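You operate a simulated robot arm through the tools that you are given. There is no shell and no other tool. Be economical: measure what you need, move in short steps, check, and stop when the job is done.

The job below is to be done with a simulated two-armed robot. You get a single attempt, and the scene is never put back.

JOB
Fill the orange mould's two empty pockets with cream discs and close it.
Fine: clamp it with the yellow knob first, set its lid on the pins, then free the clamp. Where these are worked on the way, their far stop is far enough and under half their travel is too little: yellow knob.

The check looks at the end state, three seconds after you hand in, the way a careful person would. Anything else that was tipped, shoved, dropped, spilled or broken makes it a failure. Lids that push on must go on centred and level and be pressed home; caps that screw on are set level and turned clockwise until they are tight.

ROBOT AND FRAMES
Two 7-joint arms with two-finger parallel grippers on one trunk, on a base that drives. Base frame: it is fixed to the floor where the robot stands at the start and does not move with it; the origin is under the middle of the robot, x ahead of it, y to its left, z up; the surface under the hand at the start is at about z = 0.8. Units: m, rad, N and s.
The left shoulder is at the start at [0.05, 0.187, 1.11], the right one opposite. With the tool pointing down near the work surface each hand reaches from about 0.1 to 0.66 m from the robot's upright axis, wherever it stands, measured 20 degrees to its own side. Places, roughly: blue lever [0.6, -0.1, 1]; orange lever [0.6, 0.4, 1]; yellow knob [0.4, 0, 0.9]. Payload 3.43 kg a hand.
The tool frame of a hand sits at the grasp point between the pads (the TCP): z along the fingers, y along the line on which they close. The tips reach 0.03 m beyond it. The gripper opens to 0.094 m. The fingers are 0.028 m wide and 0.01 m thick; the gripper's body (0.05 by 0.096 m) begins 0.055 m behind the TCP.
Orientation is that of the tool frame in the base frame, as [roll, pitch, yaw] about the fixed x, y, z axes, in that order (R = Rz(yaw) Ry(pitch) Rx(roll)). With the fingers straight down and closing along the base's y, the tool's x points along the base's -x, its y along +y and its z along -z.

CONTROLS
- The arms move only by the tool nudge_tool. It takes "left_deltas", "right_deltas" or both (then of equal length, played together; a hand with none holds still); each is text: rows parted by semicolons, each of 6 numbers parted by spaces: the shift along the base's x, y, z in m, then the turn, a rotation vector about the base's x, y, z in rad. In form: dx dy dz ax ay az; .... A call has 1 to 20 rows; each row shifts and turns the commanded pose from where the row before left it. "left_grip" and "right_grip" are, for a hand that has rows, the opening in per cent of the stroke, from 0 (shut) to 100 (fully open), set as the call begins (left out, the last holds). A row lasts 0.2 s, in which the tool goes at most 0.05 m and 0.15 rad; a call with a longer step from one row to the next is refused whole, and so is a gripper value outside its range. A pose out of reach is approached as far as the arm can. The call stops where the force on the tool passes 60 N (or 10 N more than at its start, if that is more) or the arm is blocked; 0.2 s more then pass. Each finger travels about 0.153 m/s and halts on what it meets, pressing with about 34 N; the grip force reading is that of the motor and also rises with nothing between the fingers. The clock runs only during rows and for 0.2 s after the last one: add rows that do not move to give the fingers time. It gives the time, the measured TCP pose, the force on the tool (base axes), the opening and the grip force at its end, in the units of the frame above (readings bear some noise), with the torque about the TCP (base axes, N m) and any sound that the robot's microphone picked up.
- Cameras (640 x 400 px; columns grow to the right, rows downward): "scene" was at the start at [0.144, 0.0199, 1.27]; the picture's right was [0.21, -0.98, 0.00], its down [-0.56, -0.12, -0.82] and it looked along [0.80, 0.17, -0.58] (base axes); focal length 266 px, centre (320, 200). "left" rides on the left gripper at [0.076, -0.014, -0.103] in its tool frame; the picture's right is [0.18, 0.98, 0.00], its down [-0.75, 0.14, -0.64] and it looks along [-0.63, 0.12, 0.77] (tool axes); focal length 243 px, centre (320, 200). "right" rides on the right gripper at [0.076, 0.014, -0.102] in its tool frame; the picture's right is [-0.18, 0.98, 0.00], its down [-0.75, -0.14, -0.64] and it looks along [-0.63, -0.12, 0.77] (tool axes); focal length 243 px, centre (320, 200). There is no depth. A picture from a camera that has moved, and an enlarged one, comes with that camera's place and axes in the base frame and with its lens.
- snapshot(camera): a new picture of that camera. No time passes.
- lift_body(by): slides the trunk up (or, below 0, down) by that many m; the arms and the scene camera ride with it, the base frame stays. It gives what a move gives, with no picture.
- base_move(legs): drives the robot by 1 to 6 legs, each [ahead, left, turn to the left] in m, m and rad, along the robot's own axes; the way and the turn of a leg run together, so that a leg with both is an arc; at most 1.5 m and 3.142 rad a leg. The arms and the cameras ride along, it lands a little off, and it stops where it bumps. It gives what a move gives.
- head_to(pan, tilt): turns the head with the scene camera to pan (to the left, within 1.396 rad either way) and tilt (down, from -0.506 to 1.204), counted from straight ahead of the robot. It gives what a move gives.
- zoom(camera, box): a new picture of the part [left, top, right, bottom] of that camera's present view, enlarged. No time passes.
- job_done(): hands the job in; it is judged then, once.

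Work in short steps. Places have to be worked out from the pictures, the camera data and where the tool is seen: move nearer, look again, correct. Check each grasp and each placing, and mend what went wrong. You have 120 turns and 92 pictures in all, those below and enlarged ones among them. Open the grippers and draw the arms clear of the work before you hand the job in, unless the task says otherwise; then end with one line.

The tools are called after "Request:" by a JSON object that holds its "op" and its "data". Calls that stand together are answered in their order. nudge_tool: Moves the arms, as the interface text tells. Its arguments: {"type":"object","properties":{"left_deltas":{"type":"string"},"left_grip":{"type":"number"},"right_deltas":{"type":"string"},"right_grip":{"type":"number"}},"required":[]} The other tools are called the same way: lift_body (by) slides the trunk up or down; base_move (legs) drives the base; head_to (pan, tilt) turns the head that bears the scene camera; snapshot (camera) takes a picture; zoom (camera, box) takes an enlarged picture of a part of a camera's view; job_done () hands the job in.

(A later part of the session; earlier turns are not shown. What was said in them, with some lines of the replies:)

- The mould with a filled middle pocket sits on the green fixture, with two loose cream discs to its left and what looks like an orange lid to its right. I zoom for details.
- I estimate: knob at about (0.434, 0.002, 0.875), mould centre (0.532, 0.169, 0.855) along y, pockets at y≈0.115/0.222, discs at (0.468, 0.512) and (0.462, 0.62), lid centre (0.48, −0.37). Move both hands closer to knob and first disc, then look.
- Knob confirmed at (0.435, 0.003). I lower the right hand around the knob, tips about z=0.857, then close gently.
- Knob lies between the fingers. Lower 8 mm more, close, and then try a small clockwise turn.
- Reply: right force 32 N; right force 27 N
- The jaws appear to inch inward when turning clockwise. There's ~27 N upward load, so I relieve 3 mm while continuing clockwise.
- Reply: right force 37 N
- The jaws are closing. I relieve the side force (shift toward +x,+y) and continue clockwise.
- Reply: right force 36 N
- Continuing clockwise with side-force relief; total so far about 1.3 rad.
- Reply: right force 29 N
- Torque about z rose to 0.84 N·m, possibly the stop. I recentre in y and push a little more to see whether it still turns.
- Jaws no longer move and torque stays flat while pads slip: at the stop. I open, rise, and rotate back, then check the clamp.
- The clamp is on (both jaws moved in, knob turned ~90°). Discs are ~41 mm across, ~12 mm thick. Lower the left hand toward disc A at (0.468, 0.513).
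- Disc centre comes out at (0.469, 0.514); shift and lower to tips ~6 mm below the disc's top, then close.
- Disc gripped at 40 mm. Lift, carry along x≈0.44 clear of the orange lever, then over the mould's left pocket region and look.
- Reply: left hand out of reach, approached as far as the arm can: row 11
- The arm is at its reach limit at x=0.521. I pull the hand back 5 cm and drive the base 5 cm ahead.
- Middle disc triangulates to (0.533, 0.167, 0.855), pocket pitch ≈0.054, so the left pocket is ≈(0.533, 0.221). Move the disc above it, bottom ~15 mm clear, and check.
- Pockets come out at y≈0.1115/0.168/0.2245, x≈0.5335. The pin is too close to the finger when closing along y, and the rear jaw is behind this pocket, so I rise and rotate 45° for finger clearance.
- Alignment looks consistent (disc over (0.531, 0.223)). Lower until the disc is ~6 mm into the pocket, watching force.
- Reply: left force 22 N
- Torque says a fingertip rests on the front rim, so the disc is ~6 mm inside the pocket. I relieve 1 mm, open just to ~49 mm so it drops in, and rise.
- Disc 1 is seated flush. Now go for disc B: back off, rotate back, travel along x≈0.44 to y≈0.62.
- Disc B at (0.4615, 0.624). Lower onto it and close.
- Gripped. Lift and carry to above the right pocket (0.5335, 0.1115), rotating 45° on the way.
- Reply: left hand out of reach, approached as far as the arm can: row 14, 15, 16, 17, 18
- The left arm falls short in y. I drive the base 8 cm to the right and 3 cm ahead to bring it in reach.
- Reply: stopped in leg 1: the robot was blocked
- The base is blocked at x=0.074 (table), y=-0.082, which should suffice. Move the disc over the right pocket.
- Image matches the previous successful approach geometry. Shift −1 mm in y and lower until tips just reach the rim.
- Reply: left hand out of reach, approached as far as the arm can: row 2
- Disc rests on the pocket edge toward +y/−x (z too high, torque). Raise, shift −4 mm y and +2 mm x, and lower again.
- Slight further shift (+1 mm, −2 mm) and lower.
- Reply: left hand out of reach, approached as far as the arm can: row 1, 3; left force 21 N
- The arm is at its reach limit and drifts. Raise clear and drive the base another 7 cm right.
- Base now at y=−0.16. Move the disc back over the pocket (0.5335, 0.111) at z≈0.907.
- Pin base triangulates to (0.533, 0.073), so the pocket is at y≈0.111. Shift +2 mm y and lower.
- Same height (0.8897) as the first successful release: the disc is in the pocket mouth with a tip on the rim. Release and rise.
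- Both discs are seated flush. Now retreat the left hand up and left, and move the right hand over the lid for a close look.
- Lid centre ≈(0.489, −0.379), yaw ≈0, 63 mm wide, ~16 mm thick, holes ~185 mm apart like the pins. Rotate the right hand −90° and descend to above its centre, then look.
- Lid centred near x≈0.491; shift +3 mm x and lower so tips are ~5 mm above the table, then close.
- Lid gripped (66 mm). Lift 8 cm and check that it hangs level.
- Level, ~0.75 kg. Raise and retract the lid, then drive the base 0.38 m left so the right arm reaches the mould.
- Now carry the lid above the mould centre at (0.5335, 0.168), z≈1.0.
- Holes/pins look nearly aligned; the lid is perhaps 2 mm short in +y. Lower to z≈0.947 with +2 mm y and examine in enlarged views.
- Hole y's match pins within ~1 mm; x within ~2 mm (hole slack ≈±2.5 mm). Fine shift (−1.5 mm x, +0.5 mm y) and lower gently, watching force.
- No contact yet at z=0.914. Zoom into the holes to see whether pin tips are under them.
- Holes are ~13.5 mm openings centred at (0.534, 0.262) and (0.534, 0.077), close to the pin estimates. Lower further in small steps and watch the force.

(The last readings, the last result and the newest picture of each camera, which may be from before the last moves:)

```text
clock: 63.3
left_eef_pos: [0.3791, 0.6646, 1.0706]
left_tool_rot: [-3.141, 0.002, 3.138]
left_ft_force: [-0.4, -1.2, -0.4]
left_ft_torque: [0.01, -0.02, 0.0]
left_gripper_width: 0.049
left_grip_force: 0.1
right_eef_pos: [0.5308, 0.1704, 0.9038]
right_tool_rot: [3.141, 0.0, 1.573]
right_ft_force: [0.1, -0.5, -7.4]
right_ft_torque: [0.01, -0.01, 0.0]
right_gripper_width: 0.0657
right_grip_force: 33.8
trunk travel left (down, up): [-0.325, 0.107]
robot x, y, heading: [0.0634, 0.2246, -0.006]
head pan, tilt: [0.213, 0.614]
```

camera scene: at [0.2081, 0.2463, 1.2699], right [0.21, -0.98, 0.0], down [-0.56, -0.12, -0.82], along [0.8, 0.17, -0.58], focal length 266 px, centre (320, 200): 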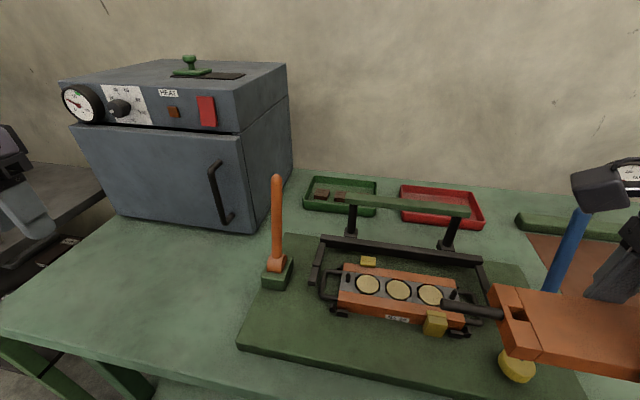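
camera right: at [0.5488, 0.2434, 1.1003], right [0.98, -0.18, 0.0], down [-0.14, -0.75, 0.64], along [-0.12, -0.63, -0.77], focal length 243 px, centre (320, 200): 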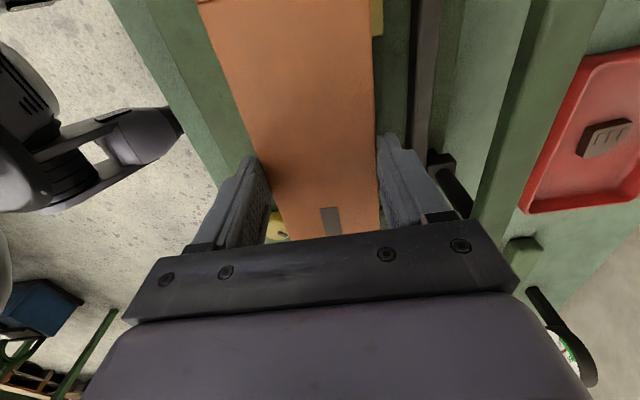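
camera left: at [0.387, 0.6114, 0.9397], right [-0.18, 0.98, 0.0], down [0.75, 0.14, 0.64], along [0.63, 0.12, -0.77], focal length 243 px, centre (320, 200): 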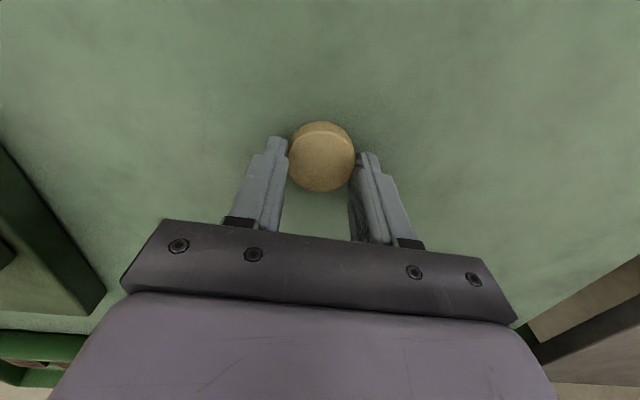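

No contact at lid bottom ≈0.867, below the pin tips, so the pins have entered. Lower the last millimetres until contact.

Request:
{"op": "nudge_tool", "data": {"right_deltas": "0 0 -0.003 0 0 0;0 0 -0.003 0 0 0;0 0 0 0 0 0"}}

Request:
{"op": "zoom", "data": {"camera": "scene", "box": [320, 230, 500, 340]}}

```text
clock: 64.1
left_eef_pos: [0.3796, 0.6654, 1.0711]
left_tool_rot: [-3.14, 0.001, 3.138]
left_ft_force: [0.1, 0.3, -0.3]
left_ft_torque: [-0.03, -0.01, -0.02]
left_gripper_width: 0.0493
left_grip_force: 0.1
right_eef_pos: [0.5306, 0.171, 0.8981]
right_tool_rot: [3.14, 0.0, 1.571]
right_ft_force: [-0.3, -0.3, -8.0]
right_ft_torque: [0.04, 0.04, 0.0]
right_gripper_width: 0.0659
right_grip_force: 34.3
trunk travel left (down, up): [-0.325, 0.107]
robot x, y, heading: [0.0648, 0.2293, -0.008]
head pan, tilt: [0.213, 0.614]
```

```text
3.56 times, centred on (410, 285) of scene
camera zoom: at [0.2083, 0.2464, 1.2699], right [0.21, -0.98, 0.0], down [-0.56, -0.12, -0.82], along [0.8, 0.17, -0.58], focal length 945 px, centre (0, -102)
```

zoom: 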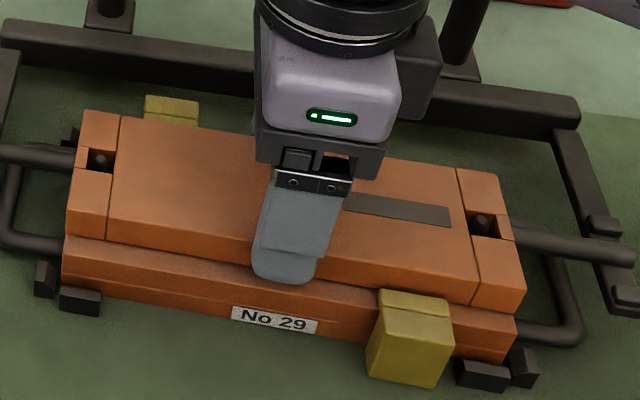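

Pins are visible inside both holes. Zoom in to centre them before seating.

Request:
{"op": "zoom", "data": {"camera": "scene", "box": [330, 255, 370, 280]}}

Request:
{"op": "zoom", "data": {"camera": "scene", "box": [435, 275, 475, 300]}}

```text
16.00 times, centred on (350, 268) of scene
camera zoom: at [0.2083, 0.2464, 1.2699], right [0.21, -0.98, 0.0], down [-0.56, -0.12, -0.82], along [0.8, 0.17, -0.58], focal length 4253 px, centre (-160, -880)
```

zoom: 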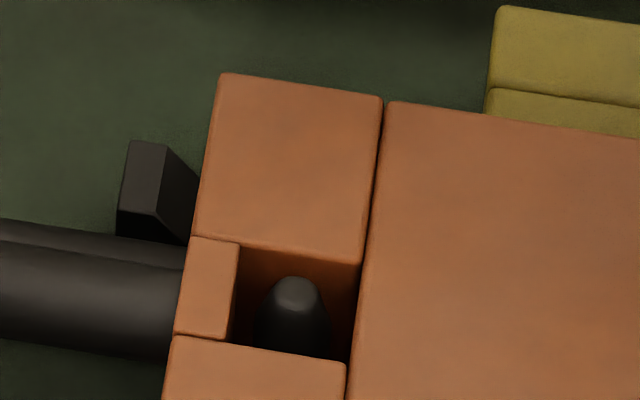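

```text
16.00 times, centred on (455, 288) of scene
camera zoom: at [0.2083, 0.2464, 1.2699], right [0.21, -0.98, 0.0], down [-0.56, -0.12, -0.82], along [0.8, 0.17, -0.58], focal length 4253 px, centre (-1840, -1200)
```

zoom: 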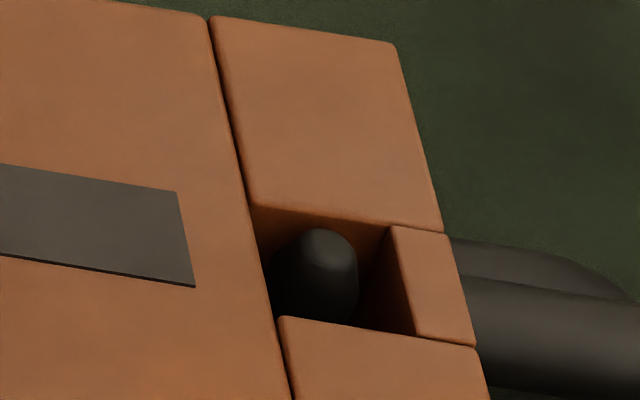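

Pins are well centred. Lower the last millimetres to contact.

Request:
{"op": "nudge_tool", "data": {"right_deltas": "0 0 -0.003 0 0 0;0 0 -0.003 0 0 0;0 0 0 0 0 0"}}

Request:
{"op": "zoom", "data": {"camera": "scene", "box": [320, 230, 500, 340]}}

```text
clock: 64.9
left_eef_pos: [0.3788, 0.6645, 1.0737]
left_tool_rot: [-3.141, 0.004, 3.137]
left_ft_force: [0.5, -0.6, -0.6]
left_ft_torque: [-0.02, -0.01, -0.02]
left_gripper_width: 0.0489
left_grip_force: 0.0
right_eef_pos: [0.5303, 0.1713, 0.897]
right_tool_rot: [3.132, -0.003, 1.571]
right_ft_force: [-1.7, -8.3, 23.5]
right_ft_torque: [-0.35, 0.25, 0.1]
right_gripper_width: 0.0658
right_grip_force: 33.9
trunk travel left (down, up): [-0.325, 0.107]
robot x, y, heading: [0.0617, 0.2279, 0.0]
head pan, tilt: [0.213, 0.614]
```

```text
3.56 times, centred on (410, 285) of scene
camera zoom: at [0.2058, 0.2458, 1.2707], right [0.21, -0.98, 0.0], down [-0.56, -0.12, -0.82], along [0.8, 0.17, -0.57], focal length 945 px, centre (0, -102)
```

zoom: 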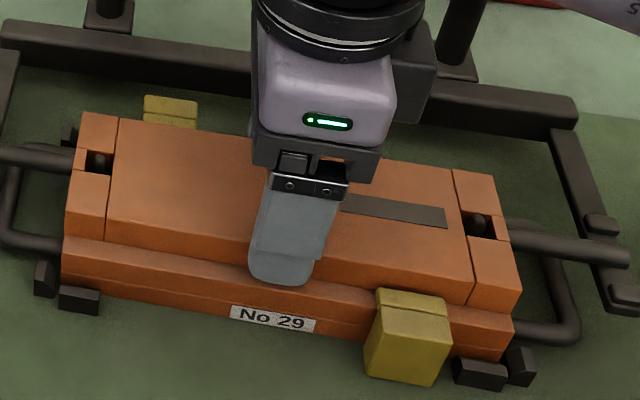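

Contact at z=0.897 equals lid-on-rim height; the lid looks seated. Relieve the load, open the gripper, rise straight up, and check.

Request:
{"op": "nudge_tool", "data": {"right_deltas": "0 0 0.002 0 0 0;0 0 0 0 0 0"}}

Request:
{"op": "nudge_tool", "data": {"right_deltas": "0 0 0.0005 0 0 0;0 0 0 0 0 0;0 0 0.01 0 0 0;0 0 0.03 0 0 0;0 0 0.04 0 0 0;-0.02 -0.02 0.03 0 0 0;0 0 0 0 0 0", "right_grip": 88}}

Request:
{"op": "zoom", "data": {"camera": "scene", "box": [320, 230, 500, 340]}}

Request:
{"op": "snapshot", "data": {"camera": "right"}}

```text
clock: 65.5
left_eef_pos: [0.3791, 0.6651, 1.0705]
left_tool_rot: [-3.141, 0.002, 3.138]
left_ft_force: [0.5, 0.0, 0.2]
left_ft_torque: [0.05, 0.03, 0.0]
left_gripper_width: 0.0489
left_grip_force: 0.1
right_eef_pos: [0.5302, 0.1712, 0.8949]
right_tool_rot: [3.137, -0.003, 1.571]
right_ft_force: [4.5, -7.7, 18.9]
right_ft_torque: [0.24, -0.13, 0.19]
right_gripper_width: 0.0658
right_grip_force: 33.8
trunk travel left (down, up): [-0.325, 0.107]
robot x, y, heading: [0.062, 0.2322, -0.011]
head pan, tilt: [0.213, 0.614]
```

```text
clock: 67.1
left_eef_pos: [0.379, 0.6652, 1.0701]
left_tool_rot: [-3.142, 0.001, 3.138]
left_ft_force: [0.6, -0.3, 0.3]
left_ft_torque: [0.0, 0.0, 0.01]
left_gripper_width: 0.0491
left_grip_force: 0.0
right_eef_pos: [0.5115, 0.152, 1.0062]
right_tool_rot: [3.141, 0.0, 1.574]
right_ft_force: [0.0, 0.4, -0.2]
right_ft_torque: [-0.01, -0.02, -0.01]
right_gripper_width: 0.0828
right_grip_force: 0.1
trunk travel left (down, up): [-0.325, 0.107]
robot x, y, heading: [0.0627, 0.2309, -0.006]
head pan, tilt: [0.213, 0.614]
```

```text
3.56 times, centred on (410, 285) of scene
camera zoom: at [0.2078, 0.2466, 1.27], right [0.21, -0.98, 0.0], down [-0.56, -0.12, -0.82], along [0.8, 0.17, -0.58], focal length 945 px, centre (0, -102)
```

zoom: 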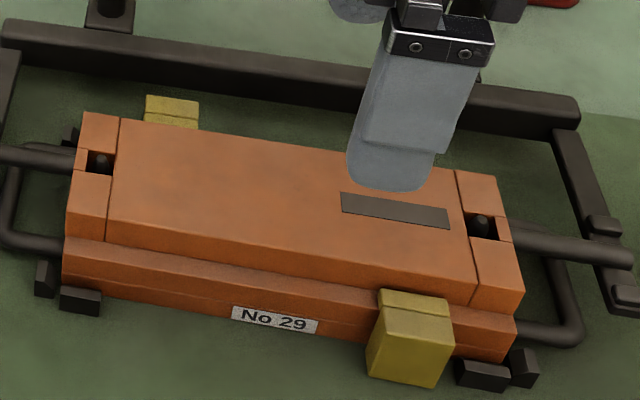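

```text
22 pictures are left
camera right: at [0.5257, 0.2282, 1.1094], right [0.98, -0.18, 0.0], down [-0.14, -0.75, 0.64], along [-0.12, -0.63, -0.77], focal length 243 px, centre (320, 200)
```

right: 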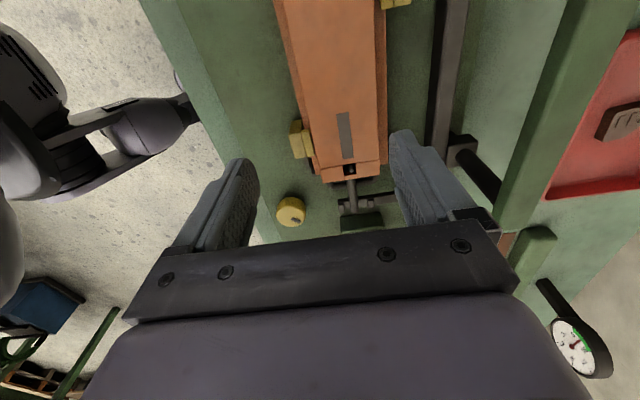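

The lid sits on the pins. Zoom along its lower edge to verify that it is level and fully down.

Request:
{"op": "zoom", "data": {"camera": "scene", "box": [330, 270, 400, 320]}}

Request:
{"op": "zoom", "data": {"camera": "scene", "box": [410, 280, 480, 330]}}

```text
8.00 times, centred on (365, 295) of scene
camera zoom: at [0.2078, 0.2466, 1.27], right [0.21, -0.98, 0.0], down [-0.56, -0.12, -0.82], along [0.8, 0.17, -0.58], focal length 2127 px, centre (-40, -560)
```

zoom: 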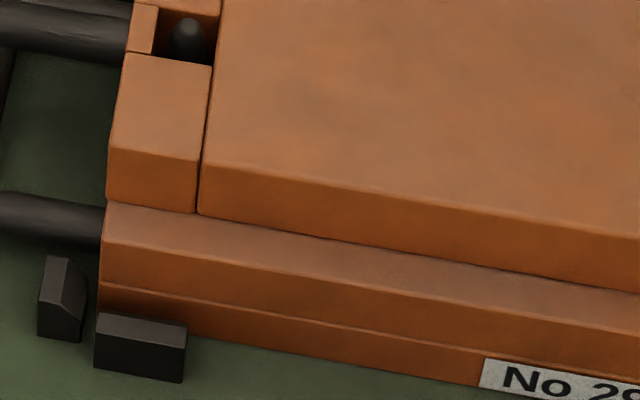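

```text
8.00 times, centred on (445, 305) of scene
camera zoom: at [0.2078, 0.2466, 1.27], right [0.21, -0.98, 0.0], down [-0.56, -0.12, -0.82], along [0.8, 0.17, -0.58], focal length 2127 px, centre (-680, -640)
```

zoom: 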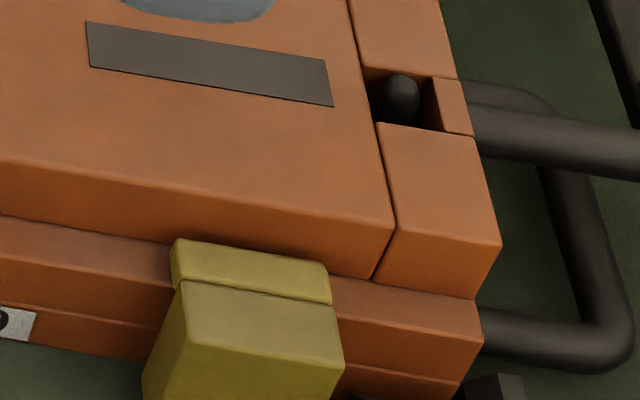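

Lid is level and home. Now free the clamp: move the right hand above the knob (≈0.441, 0.005), keeping yaw ≈ π/2 so I can turn back +90°.

Request:
{"op": "nudge_tool", "data": {"right_deltas": "-0.018 -0.037 -0.012 0 0 0;-0.018 -0.037 -0.012 0 0 0;-0.018 -0.037 -0.012 0 0 0;-0.0165 -0.036 -0.012 0 0 0;0 0 0 0 0 0", "right_grip": 100}}

Request:
{"op": "snapshot", "data": {"camera": "right"}}

```text
clock: 68.3
left_eef_pos: [0.3793, 0.6654, 1.0709]
left_tool_rot: [3.141, 0.001, 3.137]
left_ft_force: [0.9, -0.6, -0.4]
left_ft_torque: [-0.02, 0.04, 0.0]
left_gripper_width: 0.049
left_grip_force: 0.0
right_eef_pos: [0.4402, 0.0052, 0.9579]
right_tool_rot: [3.14, 0.0, 1.573]
right_ft_force: [0.6, -0.3, 0.1]
right_ft_torque: [-0.02, -0.01, -0.02]
right_gripper_width: 0.0938
right_grip_force: 0.0
trunk travel left (down, up): [-0.325, 0.107]
robot x, y, heading: [0.064, 0.2248, -0.007]
head pan, tilt: [0.213, 0.614]
```

```text
19 pictures are left
camera right: at [0.4545, 0.0813, 1.0616], right [0.98, -0.18, 0.0], down [-0.14, -0.75, 0.64], along [-0.12, -0.63, -0.77], focal length 243 px, centre (320, 200)
```

right: 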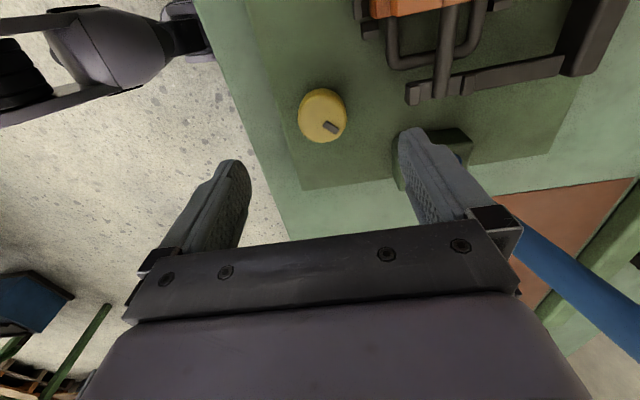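

Combining both views, the knob axis is ≈(0.442, 0.0035). Lower around it and grip.

Request:
{"op": "nudge_tool", "data": {"right_deltas": "0.002 -0.0017 -0.03 0 0 0;0 0 -0.03 0 0 0;0 0 -0.016 0 0 0;0 0 0 0 0 0"}}

Request:
{"op": "nudge_tool", "data": {"right_deltas": "0 0 0 0 0 0;0 0 0 0 0 0;0 0 0 0 0 0", "right_grip": 0}}

Request:
{"op": "zoom", "data": {"camera": "scene", "box": [340, 230, 560, 380]}}

```text
clock: 69.3
left_eef_pos: [0.3799, 0.6645, 1.07]
left_tool_rot: [3.141, 0.002, 3.138]
left_ft_force: [-0.1, -0.1, -0.1]
left_ft_torque: [-0.03, 0.01, -0.01]
left_gripper_width: 0.0488
left_grip_force: 0.0
right_eef_pos: [0.4438, 0.0019, 0.8812]
right_tool_rot: [3.139, 0.001, 1.571]
right_ft_force: [1.5, 0.0, -0.8]
right_ft_torque: [0.0, -0.01, -0.01]
right_gripper_width: 0.0939
right_grip_force: 0.0
trunk travel left (down, up): [-0.325, 0.107]
robot x, y, heading: [0.0624, 0.2234, -0.006]
head pan, tilt: [0.213, 0.614]
```

```text
clock: 70.1
left_eef_pos: [0.3778, 0.666, 1.0722]
left_tool_rot: [-3.141, 0.002, 3.136]
left_ft_force: [-0.2, 0.1, -1.0]
left_ft_torque: [0.02, -0.01, 0.04]
left_gripper_width: 0.049
left_grip_force: 0.1
right_eef_pos: [0.4434, 0.0012, 0.8824]
right_tool_rot: [-3.139, 0.0, 1.574]
right_ft_force: [-9.8, 0.3, -1.1]
right_ft_torque: [-0.14, 0.72, 0.04]
right_gripper_width: 0.0412
right_grip_force: 45.4
trunk travel left (down, up): [-0.325, 0.107]
robot x, y, heading: [0.0641, 0.2262, -0.005]
head pan, tilt: [0.213, 0.614]
```

```text
2.67 times, centred on (450, 305) of scene
camera zoom: at [0.2068, 0.2464, 1.2701], right [0.21, -0.98, 0.0], down [-0.56, -0.12, -0.82], along [0.8, 0.17, -0.58], focal length 709 px, centre (-27, -80)
```

zoom: 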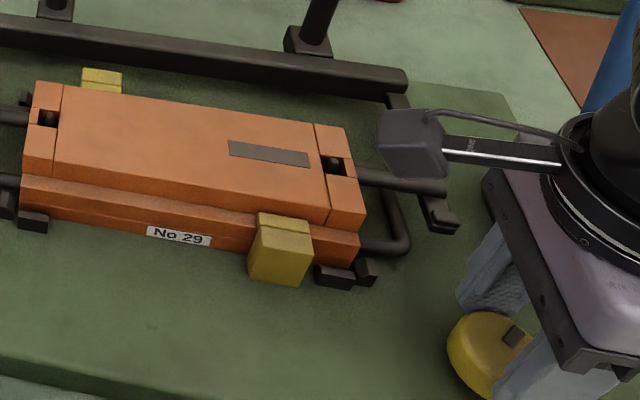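

Gripped. Turn counterclockwise 0.7 rad and check forces.

Request:
{"op": "nudge_tool", "data": {"right_deltas": "-0.001 0.001 0 0 0 0.1;0 0 0 0 0 0.1;0 0 0 0 0 0.1;0 0 0 0 0 0.1;0 0 0 0 0 0.1;0 0 0 0 0 0.1;0 0 0 0 0 0.1;0 0 0 0 0 0"}}

```text
clock: 71.9
left_eef_pos: [0.3801, 0.6646, 1.0711]
left_tool_rot: [3.139, 0.002, 3.139]
left_ft_force: [-0.5, 0.4, 0.5]
left_ft_torque: [0.03, -0.01, 0.02]
left_gripper_width: 0.0487
left_grip_force: 0.1
right_eef_pos: [0.4416, 0.0024, 0.8818]
right_tool_rot: [3.14, 0.001, 2.271]
right_ft_force: [-0.5, -9.8, -5.8]
right_ft_torque: [-0.18, -0.65, -0.02]
right_gripper_width: 0.0414
right_grip_force: 45.1
trunk travel left (down, up): [-0.325, 0.107]
robot x, y, heading: [0.0622, 0.2266, -0.011]
head pan, tilt: [0.213, 0.614]
```

Turning smoothly with low forces. Continue 0.9 rad more to the start stop.

Request:
{"op": "nudge_tool", "data": {"right_deltas": "0 -0.001 0 0 0 0.1;0 0 0 0 0 0.1;0 0 0 0 0 0.1;0 0 0 0 0 0.1;0 0 0 0 0 0.1;0 0 0 0 0 0.1;0 0 0 0 0 0.1;0 0 0 0 0 0.1;0 0 0 0 0 0.1;0 0 0 0 0 0"}}

Request:
{"op": "zoom", "data": {"camera": "scene", "box": [340, 230, 560, 380]}}

```text
clock: 74.1
left_eef_pos: [0.3805, 0.6666, 1.0711]
left_tool_rot: [-3.141, 0.001, 3.138]
left_ft_force: [-1.0, 0.3, -0.4]
left_ft_torque: [-0.01, 0.02, 0.02]
left_gripper_width: 0.049
left_grip_force: 0.0
right_eef_pos: [0.4418, 0.0019, 0.8812]
right_tool_rot: [3.141, -0.001, -3.11]
right_ft_force: [4.8, -2.1, 1.5]
right_ft_torque: [-0.11, 0.01, -0.72]
right_gripper_width: 0.0414
right_grip_force: 44.8
trunk travel left (down, up): [-0.325, 0.107]
robot x, y, heading: [0.0638, 0.2295, -0.005]
head pan, tilt: [0.213, 0.614]
```

```text
2.67 times, centred on (450, 305) of scene
camera zoom: at [0.208, 0.2464, 1.27], right [0.21, -0.98, 0.0], down [-0.56, -0.12, -0.82], along [0.8, 0.17, -0.58], focal length 709 px, centre (-27, -80)
```

zoom: 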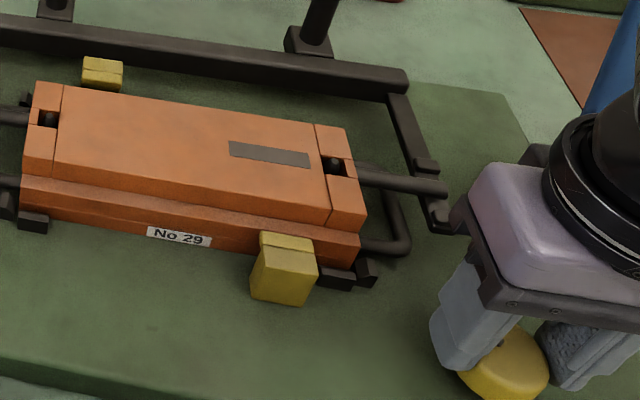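

Torque −0.72 marks the stop, and both jaws have backed off. Release, rise and draw back.

Request:
{"op": "nudge_tool", "data": {"right_deltas": "0 0 0 0 0 0;0 0 0 0 0 0;0 0 0.03 0 0 0;0 0 0.045 0 0 0;0 0 0.045 0 0 0;-0.02 -0.035 0.03 0 0 0;-0.02 -0.04 0.02 0 0 0;-0.02 -0.04 0 0 0 0;0 0 0 0 0 0", "right_grip": 100}}

Request:
{"op": "snapshot", "data": {"camera": "scene"}}

Request:
{"op": "zoom", "data": {"camera": "scene", "box": [320, 230, 560, 380]}}

```text
refused: row 6 steps farther than a row can; nothing moved
```

```text
16 pictures are left
camera scene: at [0.208, 0.2464, 1.27], right [0.21, -0.98, 0.0], down [-0.56, -0.12, -0.82], along [0.8, 0.17, -0.58], focal length 266 px, centre (320, 200)
```

scene: 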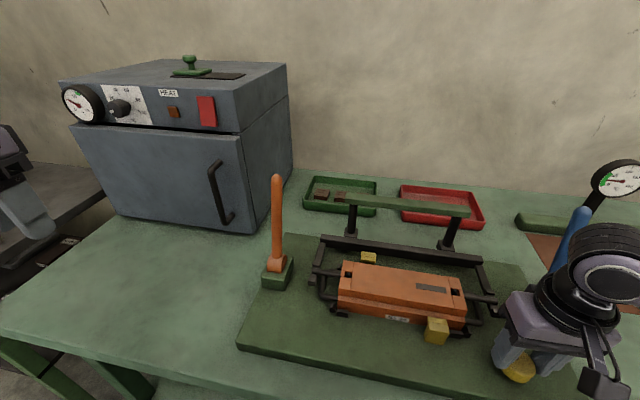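

```text
2.67 times, centred on (440, 305) of scene
camera zoom: at [0.208, 0.2464, 1.27], right [0.21, -0.98, 0.0], down [-0.56, -0.12, -0.82], along [0.8, 0.17, -0.58], focal length 709 px, centre (0, -80)
```

zoom: 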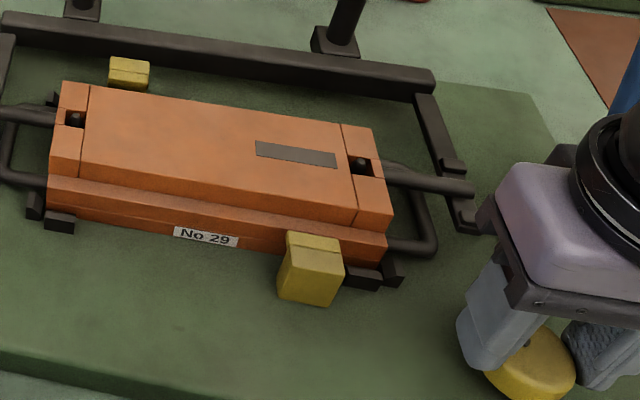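

That call was refused for one long row; I repeat it with shorter steps.

Request:
{"op": "nudge_tool", "data": {"right_deltas": "0 0 0 0 0 0;0 0 0 0 0 0;0 0 0.03 0 0 0;0 0 0.045 0 0 0;0 0 0.045 0 0 0;-0.02 -0.03 0.02 0 0 0;-0.02 -0.04 0.01 0 0 0;-0.02 -0.04 0 0 0 0;0 0 0 0 0 0", "right_grip": 100}}

Request:
{"op": "nudge_tool", "data": {"left_deltas": "0 0 0 0 0 0;0 0 0 0 0 0", "left_grip": 100}}

Request:
{"op": "zoom", "data": {"camera": "scene", "box": [300, 220, 560, 390]}}

Request:
{"op": "zoom", "data": {"camera": "scene", "box": [330, 255, 480, 345]}}

```text
clock: 76.1
left_eef_pos: [0.3805, 0.6656, 1.0714]
left_tool_rot: [-3.141, 0.001, 3.139]
left_ft_force: [0.5, 0.7, 0.4]
left_ft_torque: [-0.02, -0.02, 0.01]
left_gripper_width: 0.0488
left_grip_force: 0.1
right_eef_pos: [0.381, -0.1115, 1.0289]
right_tool_rot: [3.14, -0.001, -3.11]
right_ft_force: [-0.2, -0.3, 0.1]
right_ft_torque: [-0.02, -0.02, 0.01]
right_gripper_width: 0.0939
right_grip_force: 0.1
trunk travel left (down, up): [-0.325, 0.107]
robot x, y, heading: [0.062, 0.2278, -0.003]
head pan, tilt: [0.213, 0.614]
```

```text
clock: 76.7
left_eef_pos: [0.3801, 0.665, 1.0708]
left_tool_rot: [-3.141, 0.004, 3.139]
left_ft_force: [1.0, 0.3, 0.5]
left_ft_torque: [0.01, -0.02, 0.0]
left_gripper_width: 0.0939
left_grip_force: 0.1
right_eef_pos: [0.3819, -0.1097, 1.0297]
right_tool_rot: [-3.141, -0.001, -3.11]
right_ft_force: [0.0, -0.4, 0.4]
right_ft_torque: [-0.01, 0.01, -0.03]
right_gripper_width: 0.0942
right_grip_force: 0.1
trunk travel left (down, up): [-0.325, 0.107]
robot x, y, heading: [0.065, 0.2284, -0.007]
head pan, tilt: [0.213, 0.614]
```

```text
2.35 times, centred on (430, 305) of scene
camera zoom: at [0.2077, 0.2465, 1.27], right [0.21, -0.98, 0.0], down [-0.56, -0.12, -0.82], along [0.8, 0.17, -0.58], focal length 626 px, centre (61, -47)
```

zoom: 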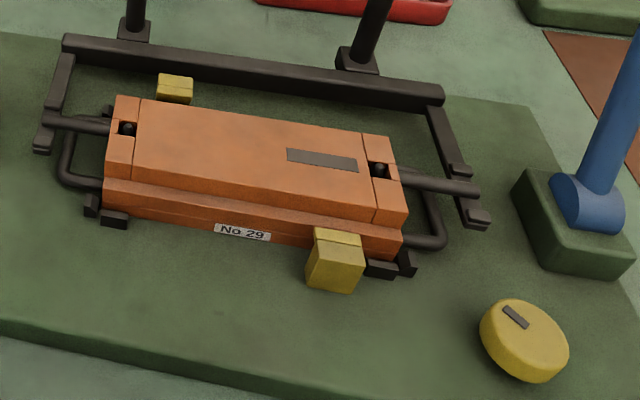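

```text
4.27 times, centred on (405, 300) of scene
camera zoom: at [0.2077, 0.2465, 1.27], right [0.21, -0.98, 0.0], down [-0.56, -0.12, -0.82], along [0.8, 0.17, -0.58], focal length 1134 px, centre (-43, -227)
```

zoom: 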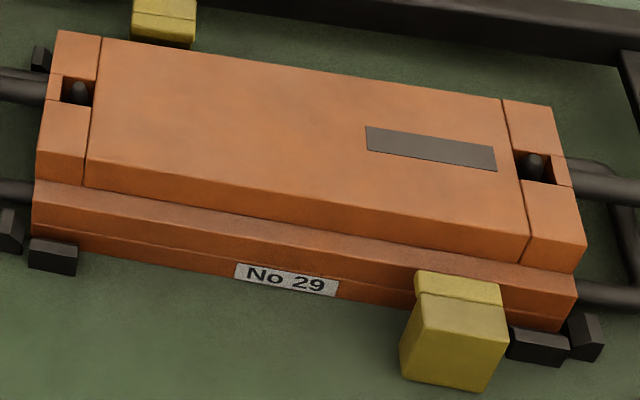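

The mould is filled and its lid is level on the pins. The clamp is back at its start stop, the grippers are open and the arms are clear, so I hand in.

Request:
{"op": "job_done", "data": {}}

```text
The job is handed in.
```

The orange mould is filled and closed, and I've handed the job in. Both cream discs sit flush in their pockets, the lid is level and down on both pins, and the yellow knob is turned back to its starting stop. I put the lid on the way round it lay on the table, since nothing showed which way its grey stripe should face.
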